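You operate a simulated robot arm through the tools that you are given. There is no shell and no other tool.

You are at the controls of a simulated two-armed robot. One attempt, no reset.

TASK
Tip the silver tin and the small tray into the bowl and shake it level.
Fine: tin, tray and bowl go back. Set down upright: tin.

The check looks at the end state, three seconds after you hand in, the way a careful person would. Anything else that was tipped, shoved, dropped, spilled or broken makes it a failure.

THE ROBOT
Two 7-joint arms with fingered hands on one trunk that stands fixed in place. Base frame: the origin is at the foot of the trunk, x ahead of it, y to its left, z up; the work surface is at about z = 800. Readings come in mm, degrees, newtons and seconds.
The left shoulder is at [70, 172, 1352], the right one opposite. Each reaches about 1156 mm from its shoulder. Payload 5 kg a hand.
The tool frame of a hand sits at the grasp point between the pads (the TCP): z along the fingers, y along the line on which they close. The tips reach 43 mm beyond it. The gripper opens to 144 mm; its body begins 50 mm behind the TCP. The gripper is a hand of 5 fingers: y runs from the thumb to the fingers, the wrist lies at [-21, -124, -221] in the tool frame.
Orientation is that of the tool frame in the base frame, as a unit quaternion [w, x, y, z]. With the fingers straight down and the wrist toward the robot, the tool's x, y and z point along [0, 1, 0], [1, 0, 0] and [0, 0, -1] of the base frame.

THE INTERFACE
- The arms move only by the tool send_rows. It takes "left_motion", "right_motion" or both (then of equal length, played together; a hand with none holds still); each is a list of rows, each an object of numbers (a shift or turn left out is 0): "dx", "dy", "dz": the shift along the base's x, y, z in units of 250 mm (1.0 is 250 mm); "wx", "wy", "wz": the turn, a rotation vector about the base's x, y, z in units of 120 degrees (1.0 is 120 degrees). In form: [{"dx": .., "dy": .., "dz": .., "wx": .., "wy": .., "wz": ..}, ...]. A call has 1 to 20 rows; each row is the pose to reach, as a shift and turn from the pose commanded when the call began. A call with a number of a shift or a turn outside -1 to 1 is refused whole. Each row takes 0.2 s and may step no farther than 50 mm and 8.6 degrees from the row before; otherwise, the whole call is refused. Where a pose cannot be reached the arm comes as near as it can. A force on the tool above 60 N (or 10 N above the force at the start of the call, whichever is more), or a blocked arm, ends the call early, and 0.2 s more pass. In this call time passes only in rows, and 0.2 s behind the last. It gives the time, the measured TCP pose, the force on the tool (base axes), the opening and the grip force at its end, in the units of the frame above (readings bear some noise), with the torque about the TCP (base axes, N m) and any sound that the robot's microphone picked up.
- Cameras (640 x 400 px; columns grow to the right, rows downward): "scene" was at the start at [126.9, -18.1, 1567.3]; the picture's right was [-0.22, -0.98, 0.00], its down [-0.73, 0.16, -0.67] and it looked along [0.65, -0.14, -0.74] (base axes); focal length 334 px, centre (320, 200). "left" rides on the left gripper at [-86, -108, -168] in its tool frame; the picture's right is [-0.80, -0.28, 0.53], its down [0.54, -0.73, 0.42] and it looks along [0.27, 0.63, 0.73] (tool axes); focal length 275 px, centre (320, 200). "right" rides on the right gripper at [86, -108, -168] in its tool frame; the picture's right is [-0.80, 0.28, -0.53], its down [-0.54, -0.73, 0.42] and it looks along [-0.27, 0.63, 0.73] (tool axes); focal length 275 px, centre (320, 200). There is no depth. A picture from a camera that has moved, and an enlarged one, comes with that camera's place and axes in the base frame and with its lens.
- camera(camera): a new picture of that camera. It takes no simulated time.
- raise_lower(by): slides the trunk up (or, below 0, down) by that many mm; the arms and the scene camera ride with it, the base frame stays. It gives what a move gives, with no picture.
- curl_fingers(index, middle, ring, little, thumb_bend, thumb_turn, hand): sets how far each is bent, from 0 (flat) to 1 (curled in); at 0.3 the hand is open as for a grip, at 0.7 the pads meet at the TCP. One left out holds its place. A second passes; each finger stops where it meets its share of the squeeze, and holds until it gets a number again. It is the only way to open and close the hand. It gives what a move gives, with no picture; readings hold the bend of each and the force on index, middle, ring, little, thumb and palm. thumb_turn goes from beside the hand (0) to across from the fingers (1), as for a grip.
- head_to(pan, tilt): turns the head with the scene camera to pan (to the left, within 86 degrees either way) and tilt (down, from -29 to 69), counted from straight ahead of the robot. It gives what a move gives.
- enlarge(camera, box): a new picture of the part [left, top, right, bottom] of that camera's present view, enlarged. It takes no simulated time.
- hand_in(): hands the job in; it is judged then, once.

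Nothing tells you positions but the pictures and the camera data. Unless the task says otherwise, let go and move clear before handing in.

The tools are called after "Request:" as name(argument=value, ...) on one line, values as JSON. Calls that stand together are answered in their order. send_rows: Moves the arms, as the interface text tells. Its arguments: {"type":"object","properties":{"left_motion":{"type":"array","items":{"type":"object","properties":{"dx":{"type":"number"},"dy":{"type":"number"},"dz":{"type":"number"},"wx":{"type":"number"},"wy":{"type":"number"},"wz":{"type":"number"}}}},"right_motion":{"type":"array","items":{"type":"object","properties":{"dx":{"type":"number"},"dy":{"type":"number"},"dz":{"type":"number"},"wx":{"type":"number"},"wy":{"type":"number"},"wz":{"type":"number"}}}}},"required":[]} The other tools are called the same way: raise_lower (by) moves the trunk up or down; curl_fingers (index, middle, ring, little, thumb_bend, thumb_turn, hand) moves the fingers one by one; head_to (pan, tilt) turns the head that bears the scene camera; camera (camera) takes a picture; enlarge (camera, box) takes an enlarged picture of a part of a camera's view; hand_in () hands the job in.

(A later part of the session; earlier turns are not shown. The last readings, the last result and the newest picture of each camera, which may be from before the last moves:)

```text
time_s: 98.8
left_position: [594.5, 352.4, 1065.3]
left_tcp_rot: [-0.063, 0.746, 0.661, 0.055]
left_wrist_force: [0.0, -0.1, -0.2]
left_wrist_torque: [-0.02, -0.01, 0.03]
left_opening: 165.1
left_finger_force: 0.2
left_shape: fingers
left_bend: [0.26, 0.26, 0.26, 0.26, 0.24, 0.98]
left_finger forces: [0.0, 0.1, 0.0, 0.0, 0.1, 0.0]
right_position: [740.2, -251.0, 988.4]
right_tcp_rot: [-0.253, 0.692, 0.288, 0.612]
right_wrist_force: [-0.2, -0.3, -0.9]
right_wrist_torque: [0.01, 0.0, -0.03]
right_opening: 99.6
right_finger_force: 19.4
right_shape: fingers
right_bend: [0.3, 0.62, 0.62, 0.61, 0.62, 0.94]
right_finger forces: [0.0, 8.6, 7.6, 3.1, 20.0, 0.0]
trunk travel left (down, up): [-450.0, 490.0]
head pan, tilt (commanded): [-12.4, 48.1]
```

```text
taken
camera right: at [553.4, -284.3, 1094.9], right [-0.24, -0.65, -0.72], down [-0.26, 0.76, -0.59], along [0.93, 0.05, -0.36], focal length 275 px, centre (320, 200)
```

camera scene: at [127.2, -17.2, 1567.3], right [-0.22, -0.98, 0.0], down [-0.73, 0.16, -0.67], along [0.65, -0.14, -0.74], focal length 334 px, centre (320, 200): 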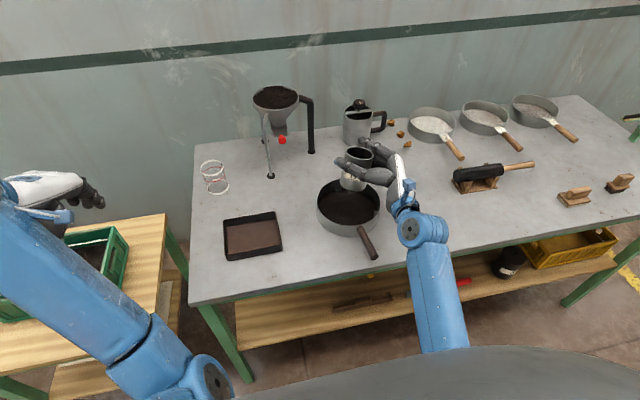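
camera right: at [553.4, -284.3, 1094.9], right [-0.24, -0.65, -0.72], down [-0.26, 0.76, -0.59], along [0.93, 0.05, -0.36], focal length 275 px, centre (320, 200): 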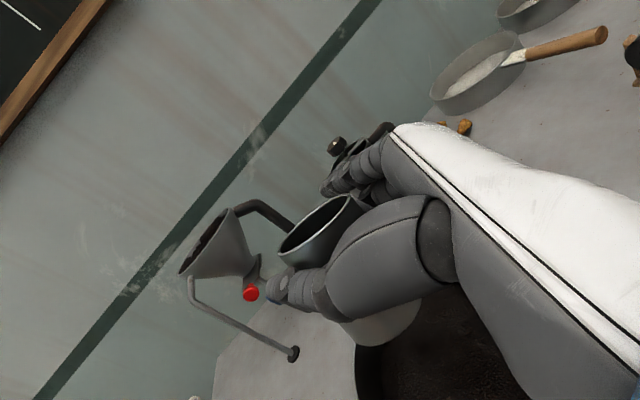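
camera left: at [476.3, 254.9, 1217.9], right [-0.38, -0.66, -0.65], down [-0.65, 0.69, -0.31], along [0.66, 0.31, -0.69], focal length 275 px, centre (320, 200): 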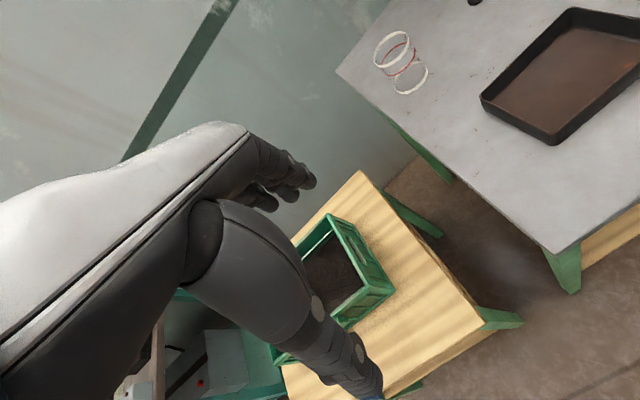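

All as in the test. I'll undo the grasp tilt and begin rolling left, about 48° first.

Request:
send_rows(right_motion=[{"wx": -0.042, "wy": -0.032, "wz": -0.0024}, {"wx": -0.084, "wy": -0.064, "wz": -0.0049}, {"wx": -0.126, "wy": -0.0955, "wz": -0.0073}])

Request:
send_rows(right_motion=[{"dz": -0.02, "wx": -0.066, "wy": -0.006, "wz": -0.005}, {"dz": -0.04, "wx": -0.132, "wy": -0.011, "wz": -0.01}, {"dz": -0.06, "wx": -0.199, "wy": -0.017, "wz": -0.016}, {"dz": -0.08, "wx": -0.265, "wy": -0.023, "wz": -0.021}, {"dz": -0.1, "wx": -0.332, "wy": -0.029, "wz": -0.026}])

Request:
camera(camera="scene")

Request:
enlarge(camera="scene", box=[300, 120, 420, 260])

Request:
camera(camera="right")

```text
time_s: 99.6
left_position: [594.6, 351.6, 1066.7]
left_tcp_rot: [-0.064, 0.746, 0.66, 0.056]
left_wrist_force: [1.0, -0.6, 0.5]
left_wrist_torque: [-0.01, -0.02, 0.0]
left_opening: 164.6
left_finger_force: 0.0
left_shape: fingers
left_bend: [0.26, 0.26, 0.26, 0.26, 0.24, 0.98]
left_finger forces: [0.1, 0.1, 0.0, 0.1, 0.0, 0.1]
right_position: [738.9, -253.3, 990.0]
right_tcp_rot: [-0.126, 0.657, 0.382, 0.637]
right_wrist_force: [0.0, -0.4, -1.0]
right_wrist_torque: [0.03, -0.01, 0.03]
right_opening: 99.7
right_finger_force: 19.7
right_shape: fingers
right_bend: [0.3, 0.62, 0.62, 0.61, 0.62, 0.94]
right_finger forces: [0.0, 8.5, 7.5, 3.1, 20.1, 0.1]
trunk travel left (down, up): [-450.0, 490.0]
head pan, tilt (commanded): [-12.4, 48.1]
```

```text
time_s: 100.8
left_position: [593.8, 352.1, 1065.2]
left_tcp_rot: [-0.063, 0.747, 0.66, 0.056]
left_wrist_force: [-0.6, 0.1, -0.5]
left_wrist_torque: [0.01, 0.02, -0.01]
left_opening: 165.1
left_finger_force: 0.1
left_shape: fingers
left_bend: [0.26, 0.26, 0.26, 0.26, 0.24, 0.98]
left_finger forces: [0.0, 0.1, 0.1, 0.0, 0.1, 0.0]
right_position: [738.5, -251.2, 963.7]
right_tcp_rot: [0.135, 0.651, 0.564, 0.49]
right_wrist_force: [0.0, -0.1, -1.1]
right_wrist_torque: [-0.01, 0.01, 0.01]
right_opening: 99.5
right_finger_force: 19.8
right_shape: fingers
right_bend: [0.3, 0.62, 0.62, 0.61, 0.62, 0.94]
right_finger forces: [0.0, 8.3, 7.6, 3.0, 20.3, 0.0]
trunk travel left (down, up): [-450.0, 490.0]
head pan, tilt (commanded): [-12.4, 48.1]
```

```text
taken
camera scene: at [127.0, -17.8, 1567.3], right [-0.22, -0.98, 0.0], down [-0.73, 0.16, -0.67], along [0.65, -0.14, -0.74], focal length 334 px, centre (320, 200)
```

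scene: 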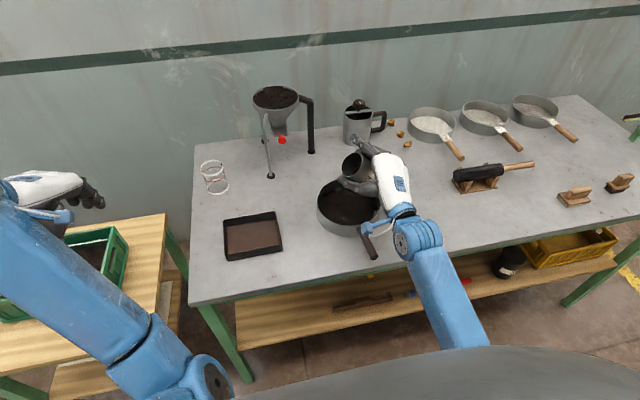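

```text
2.86 times, centred on (360, 190) of scene
camera zoom: at [127.0, -17.8, 1567.3], right [-0.22, -0.98, 0.0], down [-0.73, 0.16, -0.67], along [0.65, -0.14, -0.74], focal length 955 px, centre (206, 229)
```

zoom: 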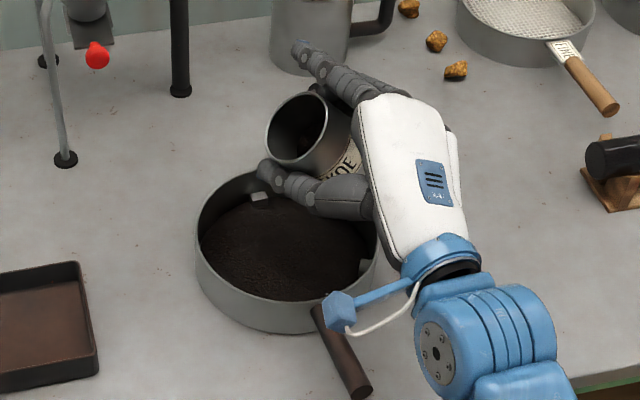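

```text
taken
camera right: at [531.8, -204.6, 1007.9], right [-0.16, -0.98, 0.08], down [-0.04, -0.07, -1.0], along [0.99, -0.16, -0.03], focal length 275 px, centre (320, 200)
```

right: 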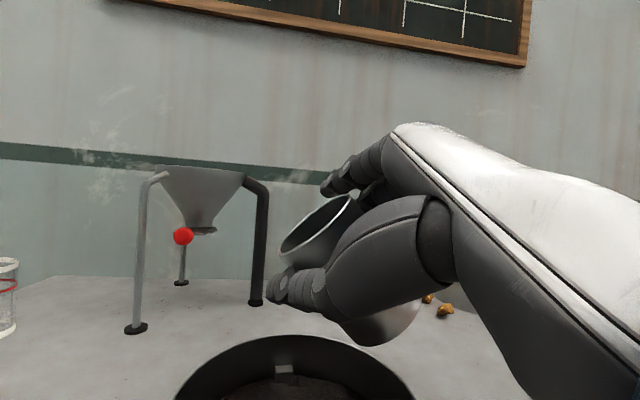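

The tin is at about 45° with its lip over the bowl, nothing spilled. I'll continue slowly, shifting slightly right to keep the stream near the centre.

Request:
send_rows(right_motion=[{"dy": -0.01, "wx": -0.033, "wy": -0.003, "wz": -0.0025}, {"dy": -0.02, "wx": -0.066, "wy": -0.006, "wz": -0.005}, {"dy": -0.03, "wx": -0.099, "wy": -0.0085, "wz": -0.0077}, {"dy": -0.04, "wx": -0.132, "wy": -0.011, "wz": -0.01}, {"dy": -0.04, "wx": -0.166, "wy": -0.014, "wz": -0.013}, {"dy": -0.04, "wx": -0.199, "wy": -0.017, "wz": -0.016}])

Request:
enlarge(camera="scene", box=[300, 120, 420, 260])

Request:
camera(camera="right")

```text
time_s: 102.2
left_position: [594.9, 352.8, 1065.8]
left_tcp_rot: [-0.063, 0.747, 0.66, 0.056]
left_wrist_force: [0.0, 0.1, 0.4]
left_wrist_torque: [0.0, 0.02, 0.04]
left_opening: 164.9
left_finger_force: 0.1
left_shape: fingers
left_bend: [0.26, 0.26, 0.26, 0.26, 0.24, 0.98]
left_finger forces: [0.1, 0.0, 0.0, 0.0, 0.0, 0.0]
right_position: [739.3, -261.7, 964.1]
right_tcp_rot: [0.285, 0.609, 0.639, 0.372]
right_wrist_force: [0.4, 0.4, -1.0]
right_wrist_torque: [0.03, 0.01, 0.01]
right_opening: 99.6
right_finger_force: 19.6
right_shape: fingers
right_bend: [0.3, 0.62, 0.62, 0.61, 0.62, 0.94]
right_finger forces: [0.0, 8.4, 7.6, 3.0, 20.5, 0.1]
trunk travel left (down, up): [-450.0, 490.0]
head pan, tilt (commanded): [-12.4, 48.1]
```

```text
2.86 times, centred on (360, 190) of scene
camera zoom: at [127.0, -18.0, 1567.3], right [-0.22, -0.98, 0.0], down [-0.73, 0.16, -0.67], along [0.65, -0.14, -0.74], focal length 955 px, centre (206, 229)
```

zoom: 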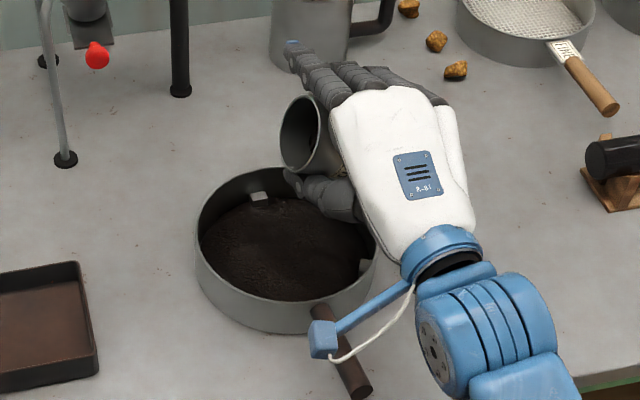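

```text
taken
camera right: at [532.6, -196.0, 976.4], right [-0.2, -0.86, 0.46], down [-0.02, -0.47, -0.88], along [0.98, -0.18, 0.08], focal length 275 px, centre (320, 200)
```

right: 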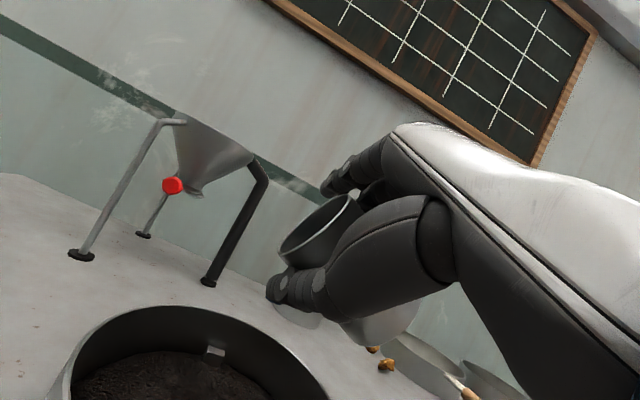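

At about 69° the mouth is right over the bowl's centre, with no flow yet. I'll keep rolling slowly.

Request:
send_rows(right_motion=[{"wx": -0.033, "wy": -0.003, "wz": -0.0025}, {"wx": -0.066, "wy": -0.006, "wz": -0.005}, {"wx": -0.099, "wy": -0.0085, "wz": -0.0077}, {"wx": -0.132, "wy": -0.011, "wz": -0.01}, {"wx": -0.166, "wy": -0.014, "wz": -0.013}, {"wx": -0.199, "wy": -0.017, "wz": -0.016}])

Request:
enlarge(camera="scene", box=[300, 120, 420, 260])

Request:
camera(camera="right")

```text
time_s: 103.6
left_position: [593.3, 351.6, 1066.2]
left_tcp_rot: [-0.063, 0.746, 0.661, 0.055]
left_wrist_force: [0.2, -0.2, -0.5]
left_wrist_torque: [-0.03, -0.01, 0.0]
left_opening: 165.0
left_finger_force: 0.1
left_shape: fingers
left_bend: [0.26, 0.26, 0.26, 0.26, 0.24, 0.98]
left_finger forces: [0.1, 0.1, 0.1, 0.1, 0.0, 0.0]
right_position: [738.5, -260.9, 963.9]
right_tcp_rot: [0.422, 0.542, 0.687, 0.237]
right_wrist_force: [-0.2, 1.2, -0.4]
right_wrist_torque: [0.03, 0.0, 0.0]
right_opening: 99.4
right_finger_force: 20.1
right_shape: fingers
right_bend: [0.3, 0.62, 0.62, 0.61, 0.62, 0.94]
right_finger forces: [0.1, 8.5, 7.5, 2.9, 20.4, 0.0]
trunk travel left (down, up): [-450.0, 490.0]
head pan, tilt (commanded): [-12.4, 48.1]
```

```text
2.86 times, centred on (360, 190) of scene
camera zoom: at [127.0, -17.9, 1567.3], right [-0.22, -0.98, 0.0], down [-0.73, 0.16, -0.67], along [0.65, -0.14, -0.74], focal length 955 px, centre (206, 229)
```

zoom: 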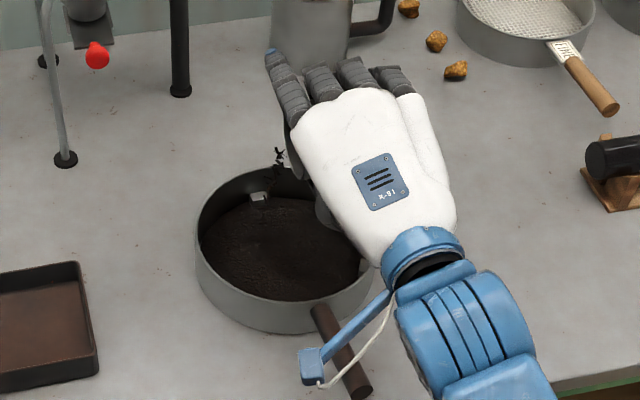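

```text
taken
camera right: at [534.8, -190.9, 939.8], right [-0.25, -0.6, 0.76], down [-0.01, -0.79, -0.62], along [0.97, -0.16, 0.19], focal length 275 px, centre (320, 200)
```

right: 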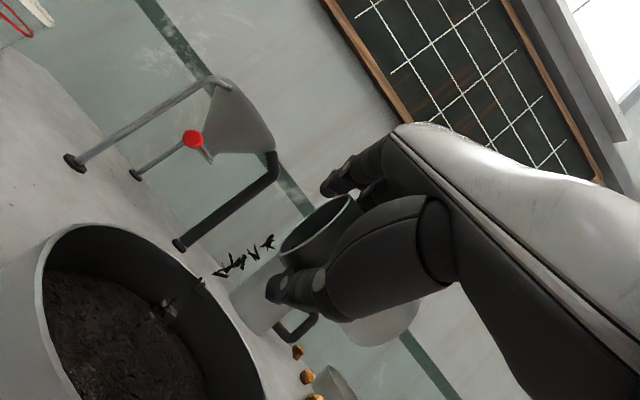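

Tea leaves are streaming out at about (760, -229), well inside the bowl. I'll continue rolling slowly, moving a bit toward me to stay centred.

Request:
send_rows(right_motion=[{"dx": -0.02, "wx": -0.025, "wy": -0.002, "wz": -0.002}, {"dx": -0.04, "wx": -0.05, "wy": -0.0043, "wz": -0.004}, {"dx": -0.06, "wx": -0.075, "wy": -0.0065, "wz": -0.006}, {"dx": -0.06, "wx": -0.1, "wy": -0.0086, "wz": -0.008}, {"dx": -0.06, "wx": -0.125, "wy": -0.0108, "wz": -0.0098}])

Request:
enlarge(camera="scene", box=[300, 120, 420, 260])

Request:
camera(camera="right")

```text
time_s: 104.8
left_position: [594.2, 352.3, 1065.3]
left_tcp_rot: [-0.064, 0.746, 0.66, 0.057]
left_wrist_force: [0.3, 0.0, 0.0]
left_wrist_torque: [-0.01, -0.01, -0.03]
left_opening: 165.0
left_finger_force: 0.1
left_shape: fingers
left_bend: [0.26, 0.26, 0.26, 0.26, 0.24, 0.98]
left_finger forces: [0.1, 0.1, 0.0, 0.0, 0.1, 0.0]
right_position: [723.5, -261.7, 964.6]
right_tcp_rot: [0.5, 0.487, 0.702, 0.146]
right_wrist_force: [-0.5, -0.4, -0.5]
right_wrist_torque: [0.03, 0.03, 0.0]
right_opening: 99.7
right_finger_force: 19.8
right_shape: fingers
right_bend: [0.3, 0.62, 0.62, 0.61, 0.62, 0.94]
right_finger forces: [0.1, 8.3, 7.5, 3.0, 20.2, 0.0]
trunk travel left (down, up): [-450.0, 490.0]
head pan, tilt (commanded): [-12.4, 48.1]
```

```text
2.86 times, centred on (360, 190) of scene
camera zoom: at [127.0, -18.0, 1567.3], right [-0.22, -0.98, 0.0], down [-0.73, 0.16, -0.67], along [0.65, -0.14, -0.74], focal length 955 px, centre (206, 229)
```

zoom: 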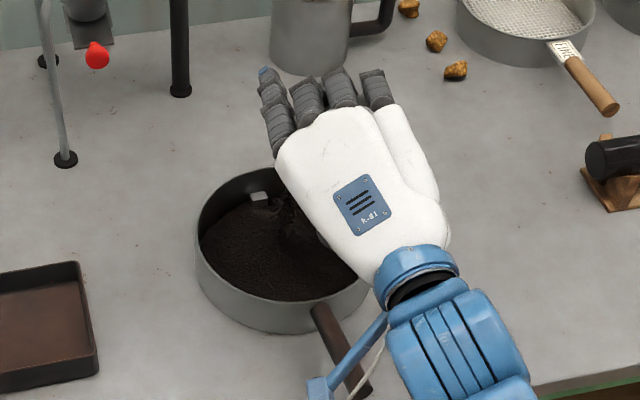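

```text
taken
camera right: at [521.9, -196.3, 917.2], right [-0.28, -0.37, 0.89], down [-0.02, -0.92, -0.39], along [0.96, -0.12, 0.25], focal length 275 px, centre (320, 200)
```

right: 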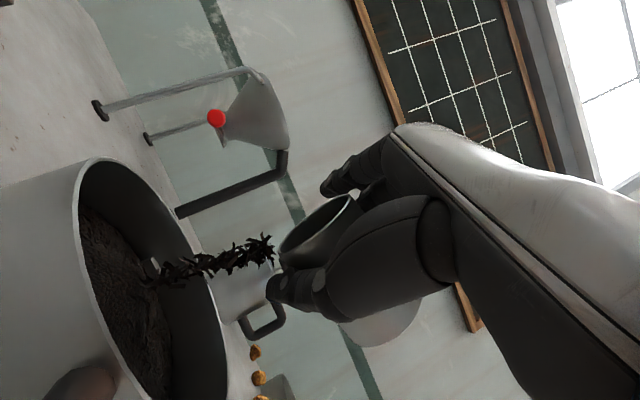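

A steady stream of tea is landing in the bowl. I'll keep rolling gently so the rest comes out.

Request:
send_rows(right_motion=[{"wx": -0.025, "wy": -0.002, "wz": -0.002}, {"wx": -0.05, "wy": -0.0043, "wz": -0.004}, {"wx": -0.075, "wy": -0.0065, "wz": -0.006}, {"wx": -0.1, "wy": -0.0086, "wz": -0.008}, {"wx": -0.1, "wy": -0.0086, "wz": -0.008}, {"wx": -0.1, "wy": -0.0086, "wz": -0.008}])

Request:
enlarge(camera="scene", box=[300, 120, 420, 260])

Request:
camera(camera="right")

```text
time_s: 106.2
left_position: [595.2, 352.0, 1065.2]
left_tcp_rot: [-0.063, 0.747, 0.66, 0.055]
left_wrist_force: [-0.5, -0.4, 0.6]
left_wrist_torque: [0.01, -0.03, 0.02]
left_opening: 165.0
left_finger_force: 0.0
left_shape: fingers
left_bend: [0.26, 0.26, 0.26, 0.26, 0.24, 0.98]
left_finger forces: [0.0, 0.0, 0.0, 0.0, 0.0, 0.0]
right_position: [724.7, -261.6, 964.7]
right_tcp_rot: [0.555, 0.436, 0.705, 0.073]
right_wrist_force: [-0.6, -0.9, -1.0]
right_wrist_torque: [0.04, 0.0, 0.01]
right_opening: 99.4
right_finger_force: 19.4
right_shape: fingers
right_bend: [0.3, 0.62, 0.62, 0.61, 0.62, 0.94]
right_finger forces: [0.0, 8.5, 7.5, 2.9, 20.3, 0.0]
trunk travel left (down, up): [-450.0, 490.0]
head pan, tilt (commanded): [-12.4, 48.1]
```

```text
2.86 times, centred on (360, 190) of scene
camera zoom: at [127.0, -18.0, 1567.3], right [-0.22, -0.98, 0.0], down [-0.73, 0.16, -0.67], along [0.65, -0.14, -0.74], focal length 955 px, centre (206, 229)
```

zoom: 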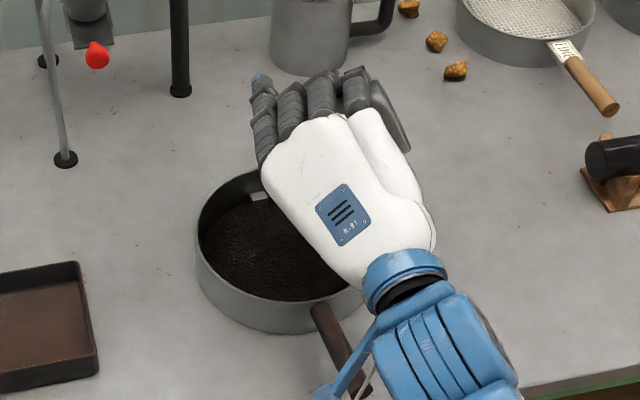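

```text
taken
camera right: at [524.3, -204.5, 900.6], right [-0.3, -0.18, 0.94], down [-0.03, -0.98, -0.2], along [0.95, -0.08, 0.29], focal length 275 px, centre (320, 200)
```

right: 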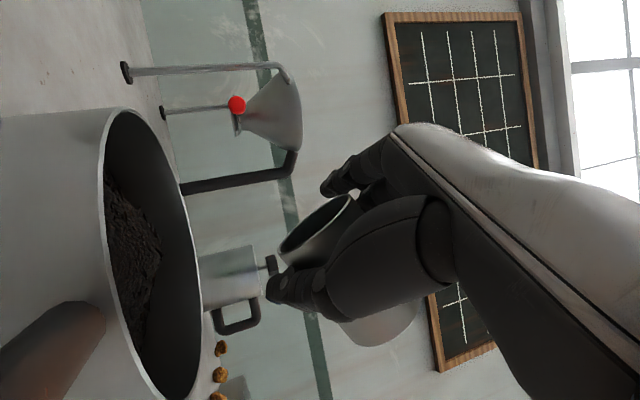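

The stream has stopped at about 118°. I'll roll 10° more and jiggle gently to clear the last leaves.

Request:
send_rows(right_motion=[{"dz": 0.03, "wx": -0.04, "wy": -0.0035, "wz": -0.003}, {"dz": 0.04, "wx": -0.08, "wy": -0.007, "wz": -0.0063}, {"dz": 0.08, "wx": -0.08, "wy": -0.007, "wz": -0.0063}, {"dz": 0.03, "wx": -0.08, "wy": -0.007, "wz": -0.0063}, {"dz": 0.08, "wx": -0.08, "wy": -0.007, "wz": -0.0063}, {"dz": 0.03, "wx": -0.08, "wy": -0.007, "wz": -0.0063}, {"dz": 0.06, "wx": -0.08, "wy": -0.007, "wz": -0.0063}])

Request:
camera(camera="right")

Request:
enlarge(camera="scene", box=[300, 120, 420, 260])

```text
time_s: 107.8
left_position: [594.2, 351.7, 1065.7]
left_tcp_rot: [-0.063, 0.747, 0.66, 0.056]
left_wrist_force: [0.4, 0.3, 0.1]
left_wrist_torque: [-0.01, -0.03, 0.02]
left_opening: 165.1
left_finger_force: 0.1
left_shape: fingers
left_bend: [0.26, 0.26, 0.26, 0.26, 0.24, 0.98]
left_finger forces: [0.0, 0.0, 0.0, 0.0, 0.0, 0.1]
right_position: [725.1, -261.8, 980.2]
right_tcp_rot: [0.595, 0.393, 0.701, 0.015]
right_wrist_force: [0.4, -0.2, -0.9]
right_wrist_torque: [0.01, -0.01, 0.01]
right_opening: 99.2
right_finger_force: 19.9
right_shape: fingers
right_bend: [0.3, 0.62, 0.62, 0.61, 0.62, 0.94]
right_finger forces: [0.0, 8.6, 7.4, 2.9, 20.3, 0.0]
trunk travel left (down, up): [-450.0, 490.0]
head pan, tilt (commanded): [-12.4, 48.1]
```

```text
taken
camera right: at [526.5, -213.7, 903.9], right [-0.31, -0.02, 0.95], down [-0.04, -1.0, -0.03], along [0.95, -0.04, 0.31], focal length 275 px, centre (320, 200)
```

right: 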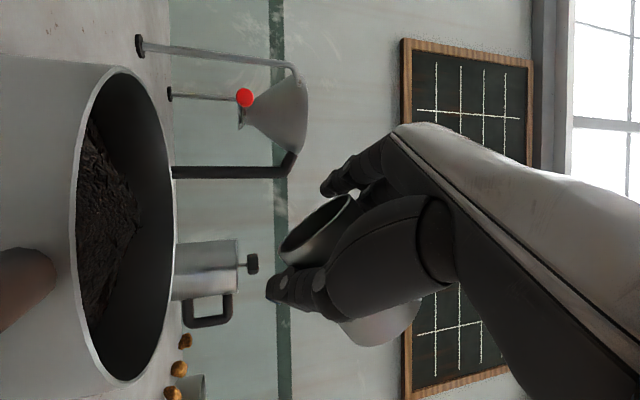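

```text
2.86 times, centred on (360, 190) of scene
camera zoom: at [126.9, -18.1, 1567.3], right [-0.21, -0.98, 0.0], down [-0.73, 0.16, -0.67], along [0.65, -0.14, -0.74], focal length 955 px, centre (206, 229)
```

zoom: 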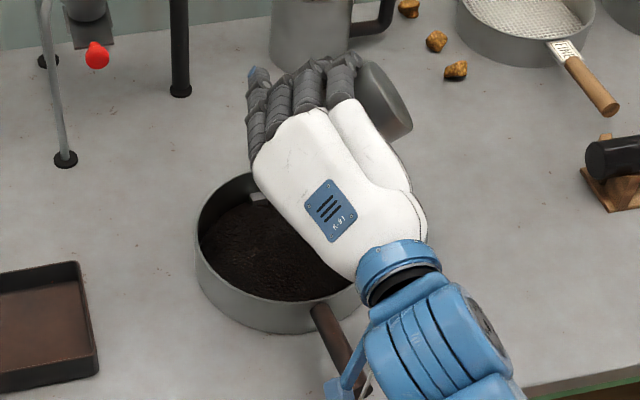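

The tin is empty. I'll unroll the hand the same way it came.

Request:
send_rows(right_motion=[{"dz": 0.02, "wx": 0.068, "wy": 0.006, "wz": 0.005}, {"dz": 0.04, "wx": 0.136, "wy": 0.012, "wz": 0.011}, {"dz": 0.06, "wx": 0.204, "wy": 0.018, "wz": 0.016}, {"dz": 0.06, "wx": 0.272, "wy": 0.023, "wz": 0.021}, {"dz": 0.06, "wx": 0.34, "wy": 0.029, "wz": 0.027}, {"dz": 0.06, "wx": 0.408, "wy": 0.035, "wz": 0.032}, {"dz": 0.06, "wx": 0.476, "wy": 0.041, "wz": 0.037}, {"dz": 0.06, "wx": 0.544, "wy": 0.047, "wz": 0.043}])

Request:
send_rows(right_motion=[{"wx": 0.07, "wy": 0.006, "wz": 0.0055}, {"wx": 0.14, "wy": 0.012, "wz": 0.011}, {"wx": 0.21, "wy": 0.018, "wz": 0.0165}, {"wx": 0.28, "wy": 0.024, "wz": 0.022}, {"wx": 0.35, "wy": 0.03, "wz": 0.0275}, {"wx": 0.42, "wy": 0.036, "wz": 0.033}, {"wx": 0.491, "wy": 0.0425, "wz": 0.0385}])

Request:
camera(camera="scene")

Request:
enlarge(camera="scene", box=[290, 120, 410, 260])

```text
time_s: 109.6
left_position: [594.8, 352.0, 1064.9]
left_tcp_rot: [-0.063, 0.746, 0.66, 0.055]
left_wrist_force: [0.2, 0.2, -0.1]
left_wrist_torque: [0.0, 0.02, -0.02]
left_opening: 165.2
left_finger_force: 0.1
left_shape: fingers
left_bend: [0.26, 0.26, 0.26, 0.26, 0.24, 0.98]
left_finger forces: [0.0, 0.0, 0.0, 0.0, 0.1, 0.1]
right_position: [723.8, -261.5, 994.2]
right_tcp_rot: [0.254, 0.622, 0.626, 0.397]
right_wrist_force: [0.2, 0.2, -0.2]
right_wrist_torque: [0.01, -0.02, 0.0]
right_opening: 99.5
right_finger_force: 19.4
right_shape: fingers
right_bend: [0.3, 0.62, 0.62, 0.61, 0.62, 0.94]
right_finger forces: [0.0, 8.4, 7.5, 2.9, 19.9, 0.0]
trunk travel left (down, up): [-450.0, 490.0]
head pan, tilt (commanded): [-12.4, 48.1]
```

```text
time_s: 111.2
left_position: [594.5, 351.1, 1065.4]
left_tcp_rot: [-0.063, 0.747, 0.66, 0.057]
left_wrist_force: [0.3, -0.2, -1.2]
left_wrist_torque: [0.01, -0.01, 0.03]
left_opening: 165.0
left_finger_force: 0.1
left_shape: fingers
left_bend: [0.26, 0.26, 0.26, 0.26, 0.24, 0.98]
left_finger forces: [0.1, 0.0, 0.0, 0.1, 0.0, 0.1]
right_position: [724.3, -262.3, 994.8]
right_tcp_rot: [-0.127, 0.657, 0.383, 0.637]
right_wrist_force: [-0.1, 0.7, -0.6]
right_wrist_torque: [0.03, 0.01, 0.01]
right_opening: 99.4
right_finger_force: 19.4
right_shape: fingers
right_bend: [0.3, 0.62, 0.62, 0.61, 0.62, 0.94]
right_finger forces: [0.0, 8.5, 7.6, 2.8, 19.6, 0.1]
trunk travel left (down, up): [-450.0, 490.0]
head pan, tilt (commanded): [-12.4, 48.1]
```

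```text
taken
camera scene: at [127.1, -17.9, 1567.3], right [-0.22, -0.98, 0.0], down [-0.73, 0.16, -0.67], along [0.65, -0.14, -0.74], focal length 334 px, centre (320, 200)
```

scene: 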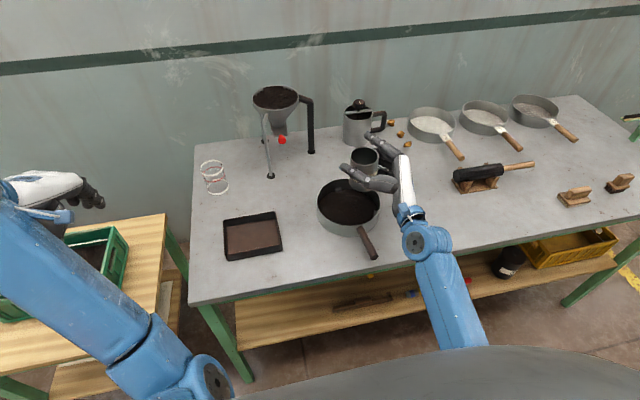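

```text
2.86 times, centred on (350, 190) of scene
camera zoom: at [127.1, -17.9, 1567.3], right [-0.22, -0.98, 0.0], down [-0.73, 0.16, -0.67], along [0.65, -0.14, -0.74], focal length 955 px, centre (234, 229)
```

zoom: 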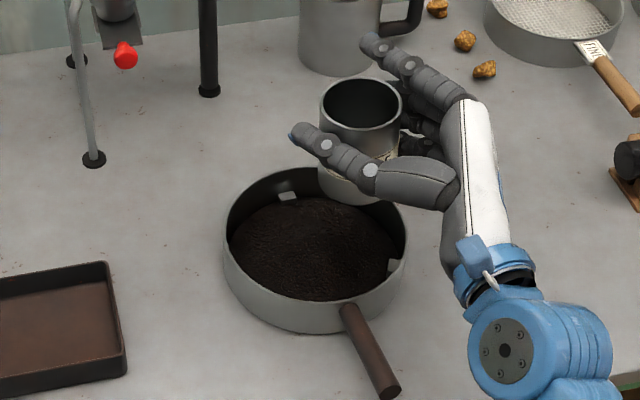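

The bowl holds all the tea with a clean bench. I'll zoom on the tin to check it's empty and upright in this pose.

Request:
enlarge(camera="scene", box=[335, 135, 405, 205])

Request:
enlarge(camera="scene", box=[300, 165, 400, 265])

```text
5.71 times, centred on (370, 170) of scene
camera zoom: at [127.1, -17.9, 1567.3], right [-0.22, -0.98, 0.0], down [-0.73, 0.16, -0.67], along [0.65, -0.14, -0.74], focal length 1911 px, centre (34, 371)
```

zoom: 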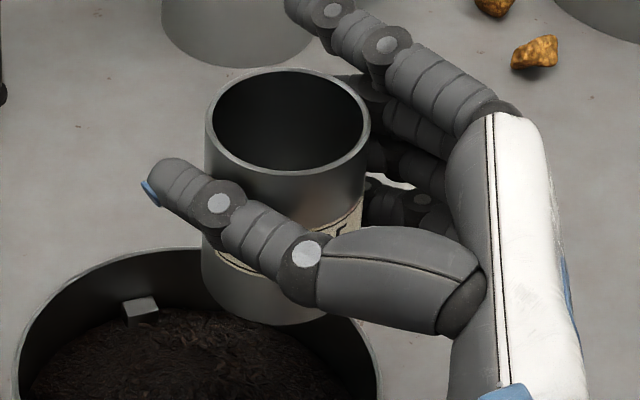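

```text
4.00 times, centred on (350, 215) of scene
camera zoom: at [127.1, -17.9, 1567.3], right [-0.22, -0.98, 0.0], down [-0.73, 0.16, -0.67], along [0.65, -0.14, -0.74], focal length 1338 px, centre (200, 140)
```

zoom: 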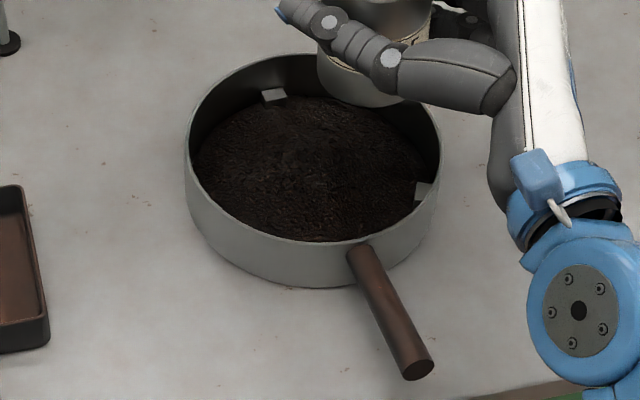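

The tin looks empty and nearly upright, leaning about 6° left. I'll carry it back over its home spot and correct the lean.

Request:
send_rows(right_motion=[{"dx": -0.02, "dy": -0.08, "wx": 0.008, "wy": -0.002}, {"dx": -0.05, "dy": -0.19, "wx": 0.016, "wy": -0.004}, {"dx": -0.08, "dy": -0.31, "wx": 0.024, "wy": -0.005}, {"dx": -0.11, "dy": -0.43, "wx": 0.032, "wy": -0.007}, {"dx": -0.14, "dy": -0.55, "wx": 0.04, "wy": -0.009}, {"dx": -0.165, "dy": -0.66, "wx": 0.048, "wy": -0.01}, {"dx": -0.177, "dy": -0.727, "wx": 0.053, "wy": -0.011}])

Request:
enlarge(camera="scene", box=[405, 135, 475, 205])

Request:
camera(camera="scene")

Request:
camera(camera="right")

```text
time_s: 112.8
left_position: [594.3, 352.7, 1065.7]
left_tcp_rot: [-0.063, 0.747, 0.66, 0.055]
left_wrist_force: [-0.1, -0.9, -0.5]
left_wrist_torque: [0.0, 0.0, -0.02]
left_opening: 165.1
left_finger_force: 0.1
left_shape: fingers
left_bend: [0.26, 0.26, 0.26, 0.26, 0.24, 0.98]
left_finger forces: [0.0, 0.0, 0.0, 0.0, 0.0, 0.0]
right_position: [680.0, -445.0, 994.6]
right_tcp_rot: [-0.157, 0.643, 0.349, 0.664]
right_wrist_force: [0.0, -0.2, -0.4]
right_wrist_torque: [0.0, 0.0, -0.01]
right_opening: 99.0
right_finger_force: 19.4
right_shape: fingers
right_bend: [0.3, 0.62, 0.62, 0.61, 0.62, 0.94]
right_finger forces: [0.0, 8.6, 7.6, 2.7, 19.4, 0.0]
trunk travel left (down, up): [-450.0, 490.0]
head pan, tilt (commanded): [-12.4, 48.1]
```

```text
5.71 times, centred on (440, 170) of scene
camera zoom: at [126.9, -18.5, 1567.3], right [-0.21, -0.98, 0.0], down [-0.73, 0.16, -0.67], along [0.65, -0.14, -0.74], focal length 1911 px, centre (-366, 371)
```

zoom: 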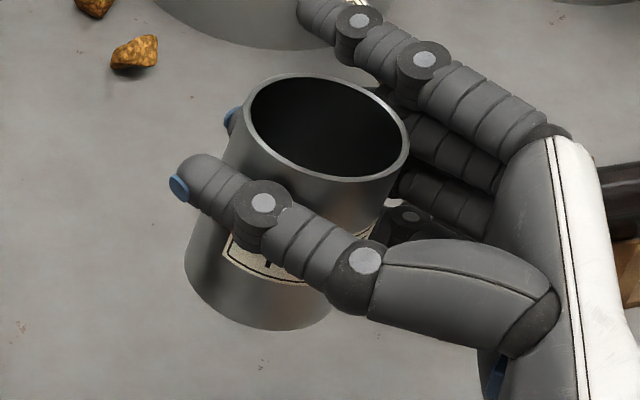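

```text
taken
camera scene: at [126.9, -18.5, 1567.3], right [-0.21, -0.98, 0.0], down [-0.73, 0.16, -0.67], along [0.65, -0.14, -0.74], focal length 334 px, centre (320, 200)
```

scene: 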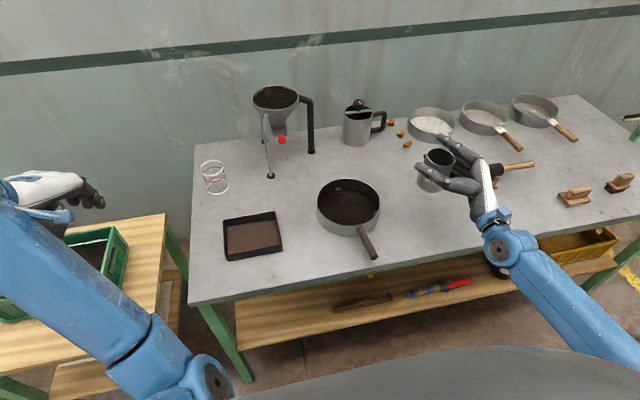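

```text
taken
camera right: at [473.6, -459.0, 1060.1], right [-0.11, -0.75, -0.66], down [-0.1, 0.67, -0.74], along [0.99, -0.02, -0.14], focal length 275 px, centre (320, 200)
```

right: 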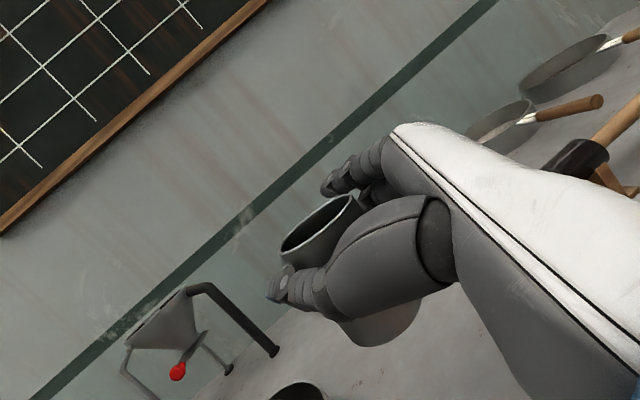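

The tin is upright within about 2° and empty-looking. I'll lower it to the bench.

Request:
send_rows(right_motion=[{"dy": 0.004, "dz": -0.12}, {"dy": 0.008, "dz": -0.25}, {"dy": 0.012, "dz": -0.36}, {"dy": 0.016, "dz": -0.43}, {"dy": 0.016, "dz": -0.465}])

Request:
enlarge(camera="scene", box=[390, 150, 480, 240])

```text
time_s: 114.0
left_position: [594.0, 352.2, 1064.0]
left_tcp_rot: [-0.063, 0.747, 0.66, 0.056]
left_wrist_force: [-0.2, 0.0, -0.5]
left_wrist_torque: [0.0, 0.04, -0.01]
left_opening: 165.2
left_finger_force: 0.1
left_shape: fingers
left_bend: [0.26, 0.26, 0.26, 0.26, 0.24, 0.98]
left_finger forces: [0.0, 0.1, 0.0, 0.1, 0.0, 0.0]
right_position: [680.0, -439.7, 876.2]
right_tcp_rot: [-0.157, 0.642, 0.349, 0.664]
right_wrist_force: [-1.0, 0.0, -1.6]
right_wrist_torque: [-0.01, 0.0, 0.02]
right_opening: 99.4
right_finger_force: 18.7
right_shape: fingers
right_bend: [0.3, 0.62, 0.62, 0.61, 0.62, 0.94]
right_finger forces: [0.0, 8.6, 7.5, 2.7, 19.6, 0.0]
trunk travel left (down, up): [-450.0, 490.0]
head pan, tilt (commanded): [-12.4, 48.1]
```

```text
4.44 times, centred on (435, 195) of scene
camera zoom: at [127.0, -18.1, 1567.3], right [-0.22, -0.98, 0.0], down [-0.73, 0.16, -0.67], along [0.65, -0.14, -0.74], focal length 1486 px, centre (-191, 222)
```

zoom: 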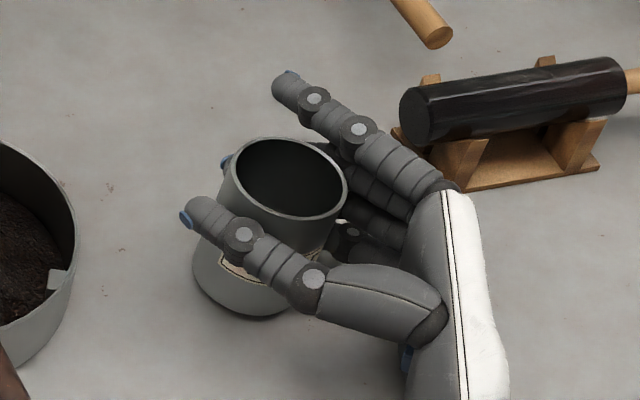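

It's just above the bench, so I'll go down in small steps.

Request:
send_rows(right_motion=[{"dz": -0.008}, {"dz": -0.016}, {"dz": -0.02}])

```text
time_s: 114.8
left_position: [593.7, 352.1, 1065.7]
left_tcp_rot: [-0.063, 0.747, 0.66, 0.055]
left_wrist_force: [-0.6, 0.8, -0.5]
left_wrist_torque: [0.0, 0.0, 0.01]
left_opening: 165.1
left_finger_force: 0.1
left_shape: fingers
left_bend: [0.26, 0.26, 0.26, 0.26, 0.24, 0.98]
left_finger forces: [0.0, 0.1, 0.1, 0.0, 0.0, 0.0]
right_position: [680.3, -440.3, 872.5]
right_tcp_rot: [-0.159, 0.642, 0.349, 0.664]
right_wrist_force: [0.5, 0.3, -1.2]
right_wrist_torque: [0.04, -0.01, -0.02]
right_opening: 99.0
right_finger_force: 19.4
right_shape: fingers
right_bend: [0.3, 0.62, 0.62, 0.61, 0.62, 0.94]
right_finger forces: [0.1, 8.6, 7.6, 2.8, 19.5, 0.1]
trunk travel left (down, up): [-450.0, 490.0]
head pan, tilt (commanded): [-12.4, 48.1]
```

No contact yet, so a little more.

Request:
send_rows(right_motion=[{"dz": -0.006}, {"dz": -0.012}])

Request:
enlarge(camera="scene", box=[390, 150, 480, 240])

```text
time_s: 115.4
left_position: [592.8, 351.8, 1065.0]
left_tcp_rot: [-0.063, 0.746, 0.66, 0.055]
left_wrist_force: [-0.1, -0.1, -0.7]
left_wrist_torque: [0.04, -0.01, 0.0]
left_opening: 165.1
left_finger_force: 0.0
left_shape: fingers
left_bend: [0.26, 0.26, 0.26, 0.26, 0.24, 0.98]
left_finger forces: [0.1, 0.0, 0.1, 0.0, 0.0, 0.1]
right_position: [678.8, -440.3, 871.1]
right_tcp_rot: [-0.158, 0.642, 0.349, 0.664]
right_wrist_force: [1.2, 0.2, 5.1]
right_wrist_torque: [-0.22, 0.07, 0.12]
right_opening: 99.2
right_finger_force: 20.5
right_shape: fingers
right_bend: [0.3, 0.62, 0.62, 0.61, 0.62, 0.94]
right_finger forces: [0.0, 9.3, 7.3, 3.5, 19.8, 1.5]
trunk travel left (down, up): [-450.0, 490.0]
head pan, tilt (commanded): [-12.4, 48.1]
```

```text
4.44 times, centred on (435, 195) of scene
camera zoom: at [126.5, -17.6, 1567.5], right [-0.21, -0.98, 0.0], down [-0.73, 0.16, -0.67], along [0.65, -0.14, -0.74], focal length 1486 px, centre (-191, 222)
```

zoom: 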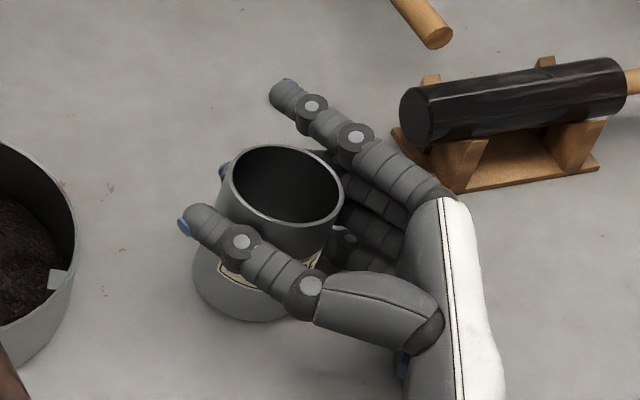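

The bottom has touched (5 N). I'll open gradually.

Request:
curl_fingers(hand="right", middle=0.59, ring=0.59, little=0.58, thumb_bend=0.59)

Request:
curl_fingers(hand="right", middle=0.52, ring=0.52, little=0.5, thumb_bend=0.5)

Request:
curl_fingers(hand="right", index=0.28, middle=0.28, ring=0.28, little=0.28, thumb_bend=0.28)

Request:
enlarge(camera="scene", box=[390, 150, 480, 240])

```text
time_s: 116.4
left_position: [593.4, 352.8, 1065.8]
left_tcp_rot: [-0.063, 0.747, 0.66, 0.056]
left_wrist_force: [0.9, -0.2, 0.7]
left_wrist_torque: [-0.01, -0.01, 0.03]
left_opening: 165.0
left_finger_force: 0.1
left_shape: fingers
left_bend: [0.26, 0.26, 0.26, 0.26, 0.24, 0.98]
left_finger forces: [0.1, 0.0, 0.1, 0.0, 0.0, 0.1]
right_position: [679.7, -439.8, 870.0]
right_tcp_rot: [-0.157, 0.642, 0.349, 0.664]
right_wrist_force: [1.1, 0.0, 4.1]
right_wrist_torque: [-0.35, 0.33, 0.16]
right_opening: 100.5
right_finger_force: 4.5
right_shape: fingers
right_bend: [0.3, 0.59, 0.58, 0.57, 0.58, 0.97]
right_finger forces: [0.0, 1.3, 0.9, 0.3, 2.3, 3.9]
trunk travel left (down, up): [-450.0, 490.0]
head pan, tilt (commanded): [-12.4, 48.1]
```

```text
time_s: 117.4
left_position: [593.6, 351.3, 1065.1]
left_tcp_rot: [-0.063, 0.746, 0.66, 0.056]
left_wrist_force: [-1.4, -0.4, -0.1]
left_wrist_torque: [0.01, 0.0, 0.02]
left_opening: 165.0
left_finger_force: 0.0
left_shape: fingers
left_bend: [0.26, 0.26, 0.26, 0.26, 0.24, 0.98]
left_finger forces: [0.1, 0.1, 0.0, 0.0, 0.1, 0.0]
right_position: [679.7, -438.7, 869.8]
right_tcp_rot: [-0.158, 0.643, 0.349, 0.664]
right_wrist_force: [2.1, -1.9, 4.5]
right_wrist_torque: [-0.4, 0.29, 0.23]
right_opening: 114.1
right_finger_force: 2.2
right_shape: fingers
right_bend: [0.3, 0.52, 0.52, 0.5, 0.5, 0.97]
right_finger forces: [0.1, 0.1, 0.1, 0.0, 0.0, 4.4]
trunk travel left (down, up): [-450.0, 490.0]
head pan, tilt (commanded): [-12.4, 48.1]
```

```text
time_s: 118.4
left_position: [592.9, 351.9, 1065.5]
left_tcp_rot: [-0.063, 0.746, 0.66, 0.055]
left_wrist_force: [0.4, -0.1, 0.5]
left_wrist_torque: [-0.02, -0.02, 0.03]
left_opening: 165.0
left_finger_force: 0.1
left_shape: fingers
left_bend: [0.26, 0.26, 0.26, 0.26, 0.24, 0.98]
left_finger forces: [0.0, 0.0, 0.0, 0.0, 0.0, 0.1]
right_position: [680.0, -439.1, 869.6]
right_tcp_rot: [-0.157, 0.643, 0.349, 0.664]
right_wrist_force: [0.7, -1.3, 4.3]
right_wrist_torque: [-0.4, 0.35, 0.24]
right_opening: 155.8
right_finger_force: 2.0
right_shape: fingers
right_bend: [0.28, 0.28, 0.28, 0.28, 0.28, 0.97]
right_finger forces: [0.0, 0.0, 0.1, 0.0, 0.1, 4.4]
trunk travel left (down, up): [-450.0, 490.0]
head pan, tilt (commanded): [-12.4, 48.1]
```

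```text
4.44 times, centred on (435, 195) of scene
camera zoom: at [126.6, -17.9, 1567.4], right [-0.22, -0.98, 0.0], down [-0.73, 0.16, -0.67], along [0.65, -0.14, -0.74], focal length 1486 px, centre (-191, 222)
```

zoom: 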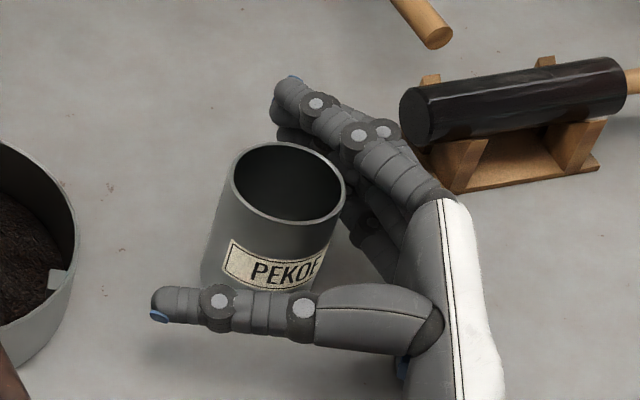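

The tin stands upright and empty on its spot. I'll raise the hand straight up.

Request:
send_rows(right_motion=[{"dz": 0.03}, {"dz": 0.08}, {"dz": 0.18}, {"dz": 0.3}, {"dz": 0.44}, {"dz": 0.58}, {"dz": 0.72}])

Request:
camera(camera="scene")

Request:
enlarge(camera="scene", box=[200, 150, 460, 290])

```text
time_s: 120.0
left_position: [594.2, 352.1, 1065.3]
left_tcp_rot: [-0.063, 0.747, 0.66, 0.056]
left_wrist_force: [-0.1, -0.6, -0.1]
left_wrist_torque: [-0.02, 0.01, 0.01]
left_opening: 165.1
left_finger_force: 0.0
left_shape: fingers
left_bend: [0.26, 0.26, 0.26, 0.26, 0.24, 0.98]
left_finger forces: [0.0, 0.1, 0.0, 0.1, 0.0, 0.1]
right_position: [678.6, -439.2, 1049.9]
right_tcp_rot: [-0.158, 0.643, 0.349, 0.663]
right_wrist_force: [-0.2, 0.2, 0.2]
right_wrist_torque: [0.01, -0.01, -0.06]
right_opening: 156.2
right_finger_force: 0.0
right_shape: fingers
right_bend: [0.28, 0.28, 0.28, 0.28, 0.28, 0.97]
right_finger forces: [0.0, 0.1, 0.0, 0.0, 0.0, 0.1]
trunk travel left (down, up): [-450.0, 490.0]
head pan, tilt (commanded): [-12.4, 48.1]
```

```text
taken
camera scene: at [126.5, -17.3, 1567.4], right [-0.22, -0.98, 0.0], down [-0.73, 0.16, -0.67], along [0.65, -0.14, -0.74], focal length 334 px, centre (320, 200)
```

scene: 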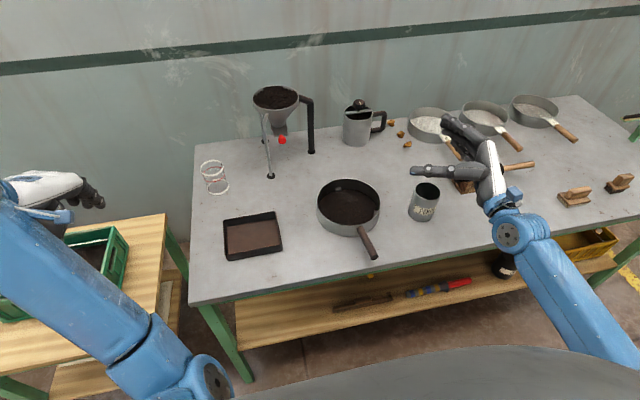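

```text
2.46 times, centred on (330, 220) of scene
camera zoom: at [126.5, -17.3, 1567.4], right [-0.22, -0.98, 0.0], down [-0.73, 0.16, -0.67], along [0.65, -0.14, -0.74], focal length 823 px, centre (295, 151)
```

zoom: 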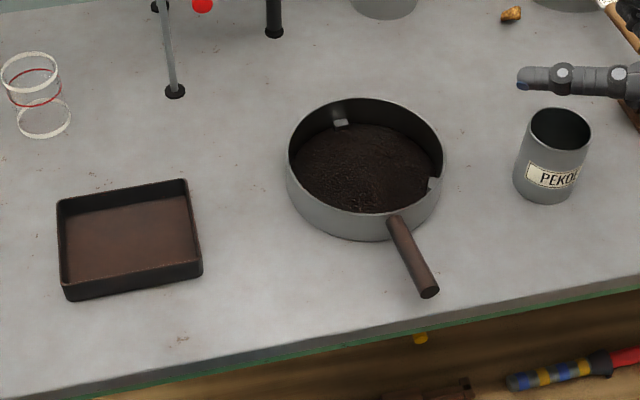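

Both tin and tray are back, and all the tea is in the bowl with a clean bench. Next I'll grip the bowl's handle with the right hand to shake it level and slide it back the roughly 25 mm it was nudged. First I'll turn the hand palm-down, high up, in steps.

Request:
send_rows(right_motion=[{"dx": -0.02, "dz": 0.05, "wx": -0.0515, "wy": 0.0317, "wz": 0.0184}, {"dx": -0.04, "dz": 0.1, "wx": -0.103, "wy": 0.0634, "wz": 0.0368}, {"dx": -0.06, "dz": 0.15, "wx": -0.1545, "wy": 0.095, "wz": 0.0553}, {"dx": -0.08, "dz": 0.2, "wx": -0.206, "wy": 0.1267, "wz": 0.0737}, {"dx": -0.1, "dz": 0.2, "wx": -0.2575, "wy": 0.1584, "wz": 0.0922}])

Request:
camera(camera="scene")

```text
time_s: 121.2
left_position: [593.7, 351.9, 1064.5]
left_tcp_rot: [-0.063, 0.746, 0.661, 0.056]
left_wrist_force: [0.1, -0.4, 0.1]
left_wrist_torque: [-0.02, 0.04, 0.03]
left_opening: 164.9
left_finger_force: 0.0
left_shape: fingers
left_bend: [0.26, 0.26, 0.26, 0.26, 0.24, 0.98]
left_finger forces: [0.1, 0.1, 0.0, 0.0, 0.1, 0.1]
right_position: [654.7, -439.7, 1099.8]
right_tcp_rot: [-0.099, 0.724, 0.541, 0.415]
right_wrist_force: [1.1, 0.0, -0.3]
right_wrist_torque: [0.01, 0.0, -0.01]
right_opening: 155.9
right_finger_force: 0.0
right_shape: fingers
right_bend: [0.28, 0.28, 0.28, 0.28, 0.28, 0.97]
right_finger forces: [0.0, 0.1, 0.1, 0.1, 0.0, 0.0]
trunk travel left (down, up): [-450.0, 490.0]
head pan, tilt (commanded): [-12.4, 48.1]
```

```text
taken
camera scene: at [127.1, -18.0, 1567.2], right [-0.22, -0.98, 0.0], down [-0.73, 0.16, -0.67], along [0.65, -0.14, -0.74], focal length 334 px, centre (320, 200)
```

scene: 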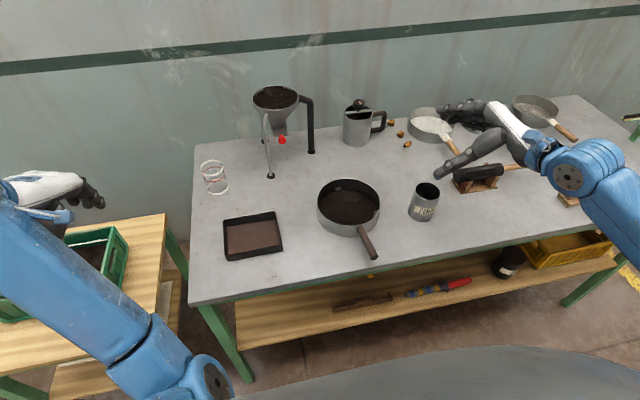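

That works. I'll finish turning to palm-down.

Request:
send_rows(right_motion=[{"dx": -0.02, "wx": -0.0515, "wy": 0.0317, "wz": 0.0184}, {"dx": -0.04, "wx": -0.103, "wy": 0.0634, "wz": 0.0368}, {"dx": -0.06, "wx": -0.1545, "wy": 0.095, "wz": 0.0553}, {"dx": -0.08, "wx": -0.206, "wy": 0.1267, "wz": 0.0737}, {"dx": -0.1, "wx": -0.2575, "wy": 0.1584, "wz": 0.0922}, {"dx": -0.12, "wx": -0.309, "wy": 0.19, "wz": 0.1106}, {"dx": -0.14, "wx": -0.3605, "wy": 0.2218, "wz": 0.129}])

Request:
camera(camera="scene")

```text
time_s: 122.8
left_position: [594.9, 351.5, 1064.4]
left_tcp_rot: [-0.063, 0.746, 0.661, 0.055]
left_wrist_force: [0.0, 0.2, 0.0]
left_wrist_torque: [-0.02, 0.05, -0.01]
left_opening: 164.8
left_finger_force: 0.1
left_shape: fingers
left_bend: [0.26, 0.26, 0.26, 0.26, 0.24, 0.98]
left_finger forces: [0.1, 0.0, 0.0, 0.0, 0.0, 0.0]
right_position: [619.8, -440.5, 1100.0]
right_tcp_rot: [0.0, 0.706, 0.708, -0.001]
right_wrist_force: [-0.3, -0.6, 0.0]
right_wrist_torque: [-0.03, 0.01, 0.0]
right_opening: 155.8
right_finger_force: 0.0
right_shape: fingers
right_bend: [0.28, 0.28, 0.28, 0.28, 0.28, 0.97]
right_finger forces: [0.0, 0.0, 0.1, 0.0, 0.0, 0.0]
trunk travel left (down, up): [-450.0, 490.0]
head pan, tilt (commanded): [-12.4, 48.1]
```

```text
taken
camera scene: at [128.0, -17.8, 1567.3], right [-0.22, -0.98, 0.0], down [-0.73, 0.16, -0.67], along [0.65, -0.14, -0.74], focal length 334 px, centre (320, 200)
```

scene: 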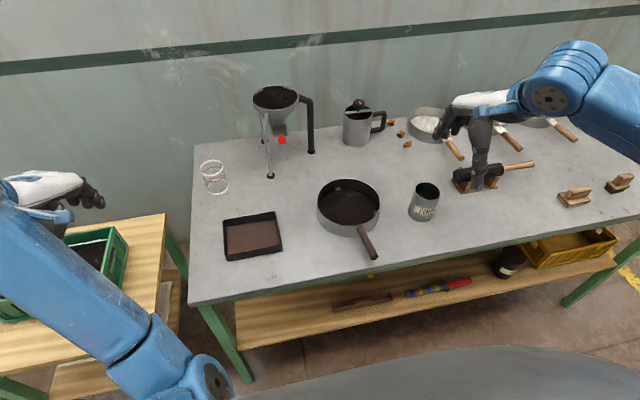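

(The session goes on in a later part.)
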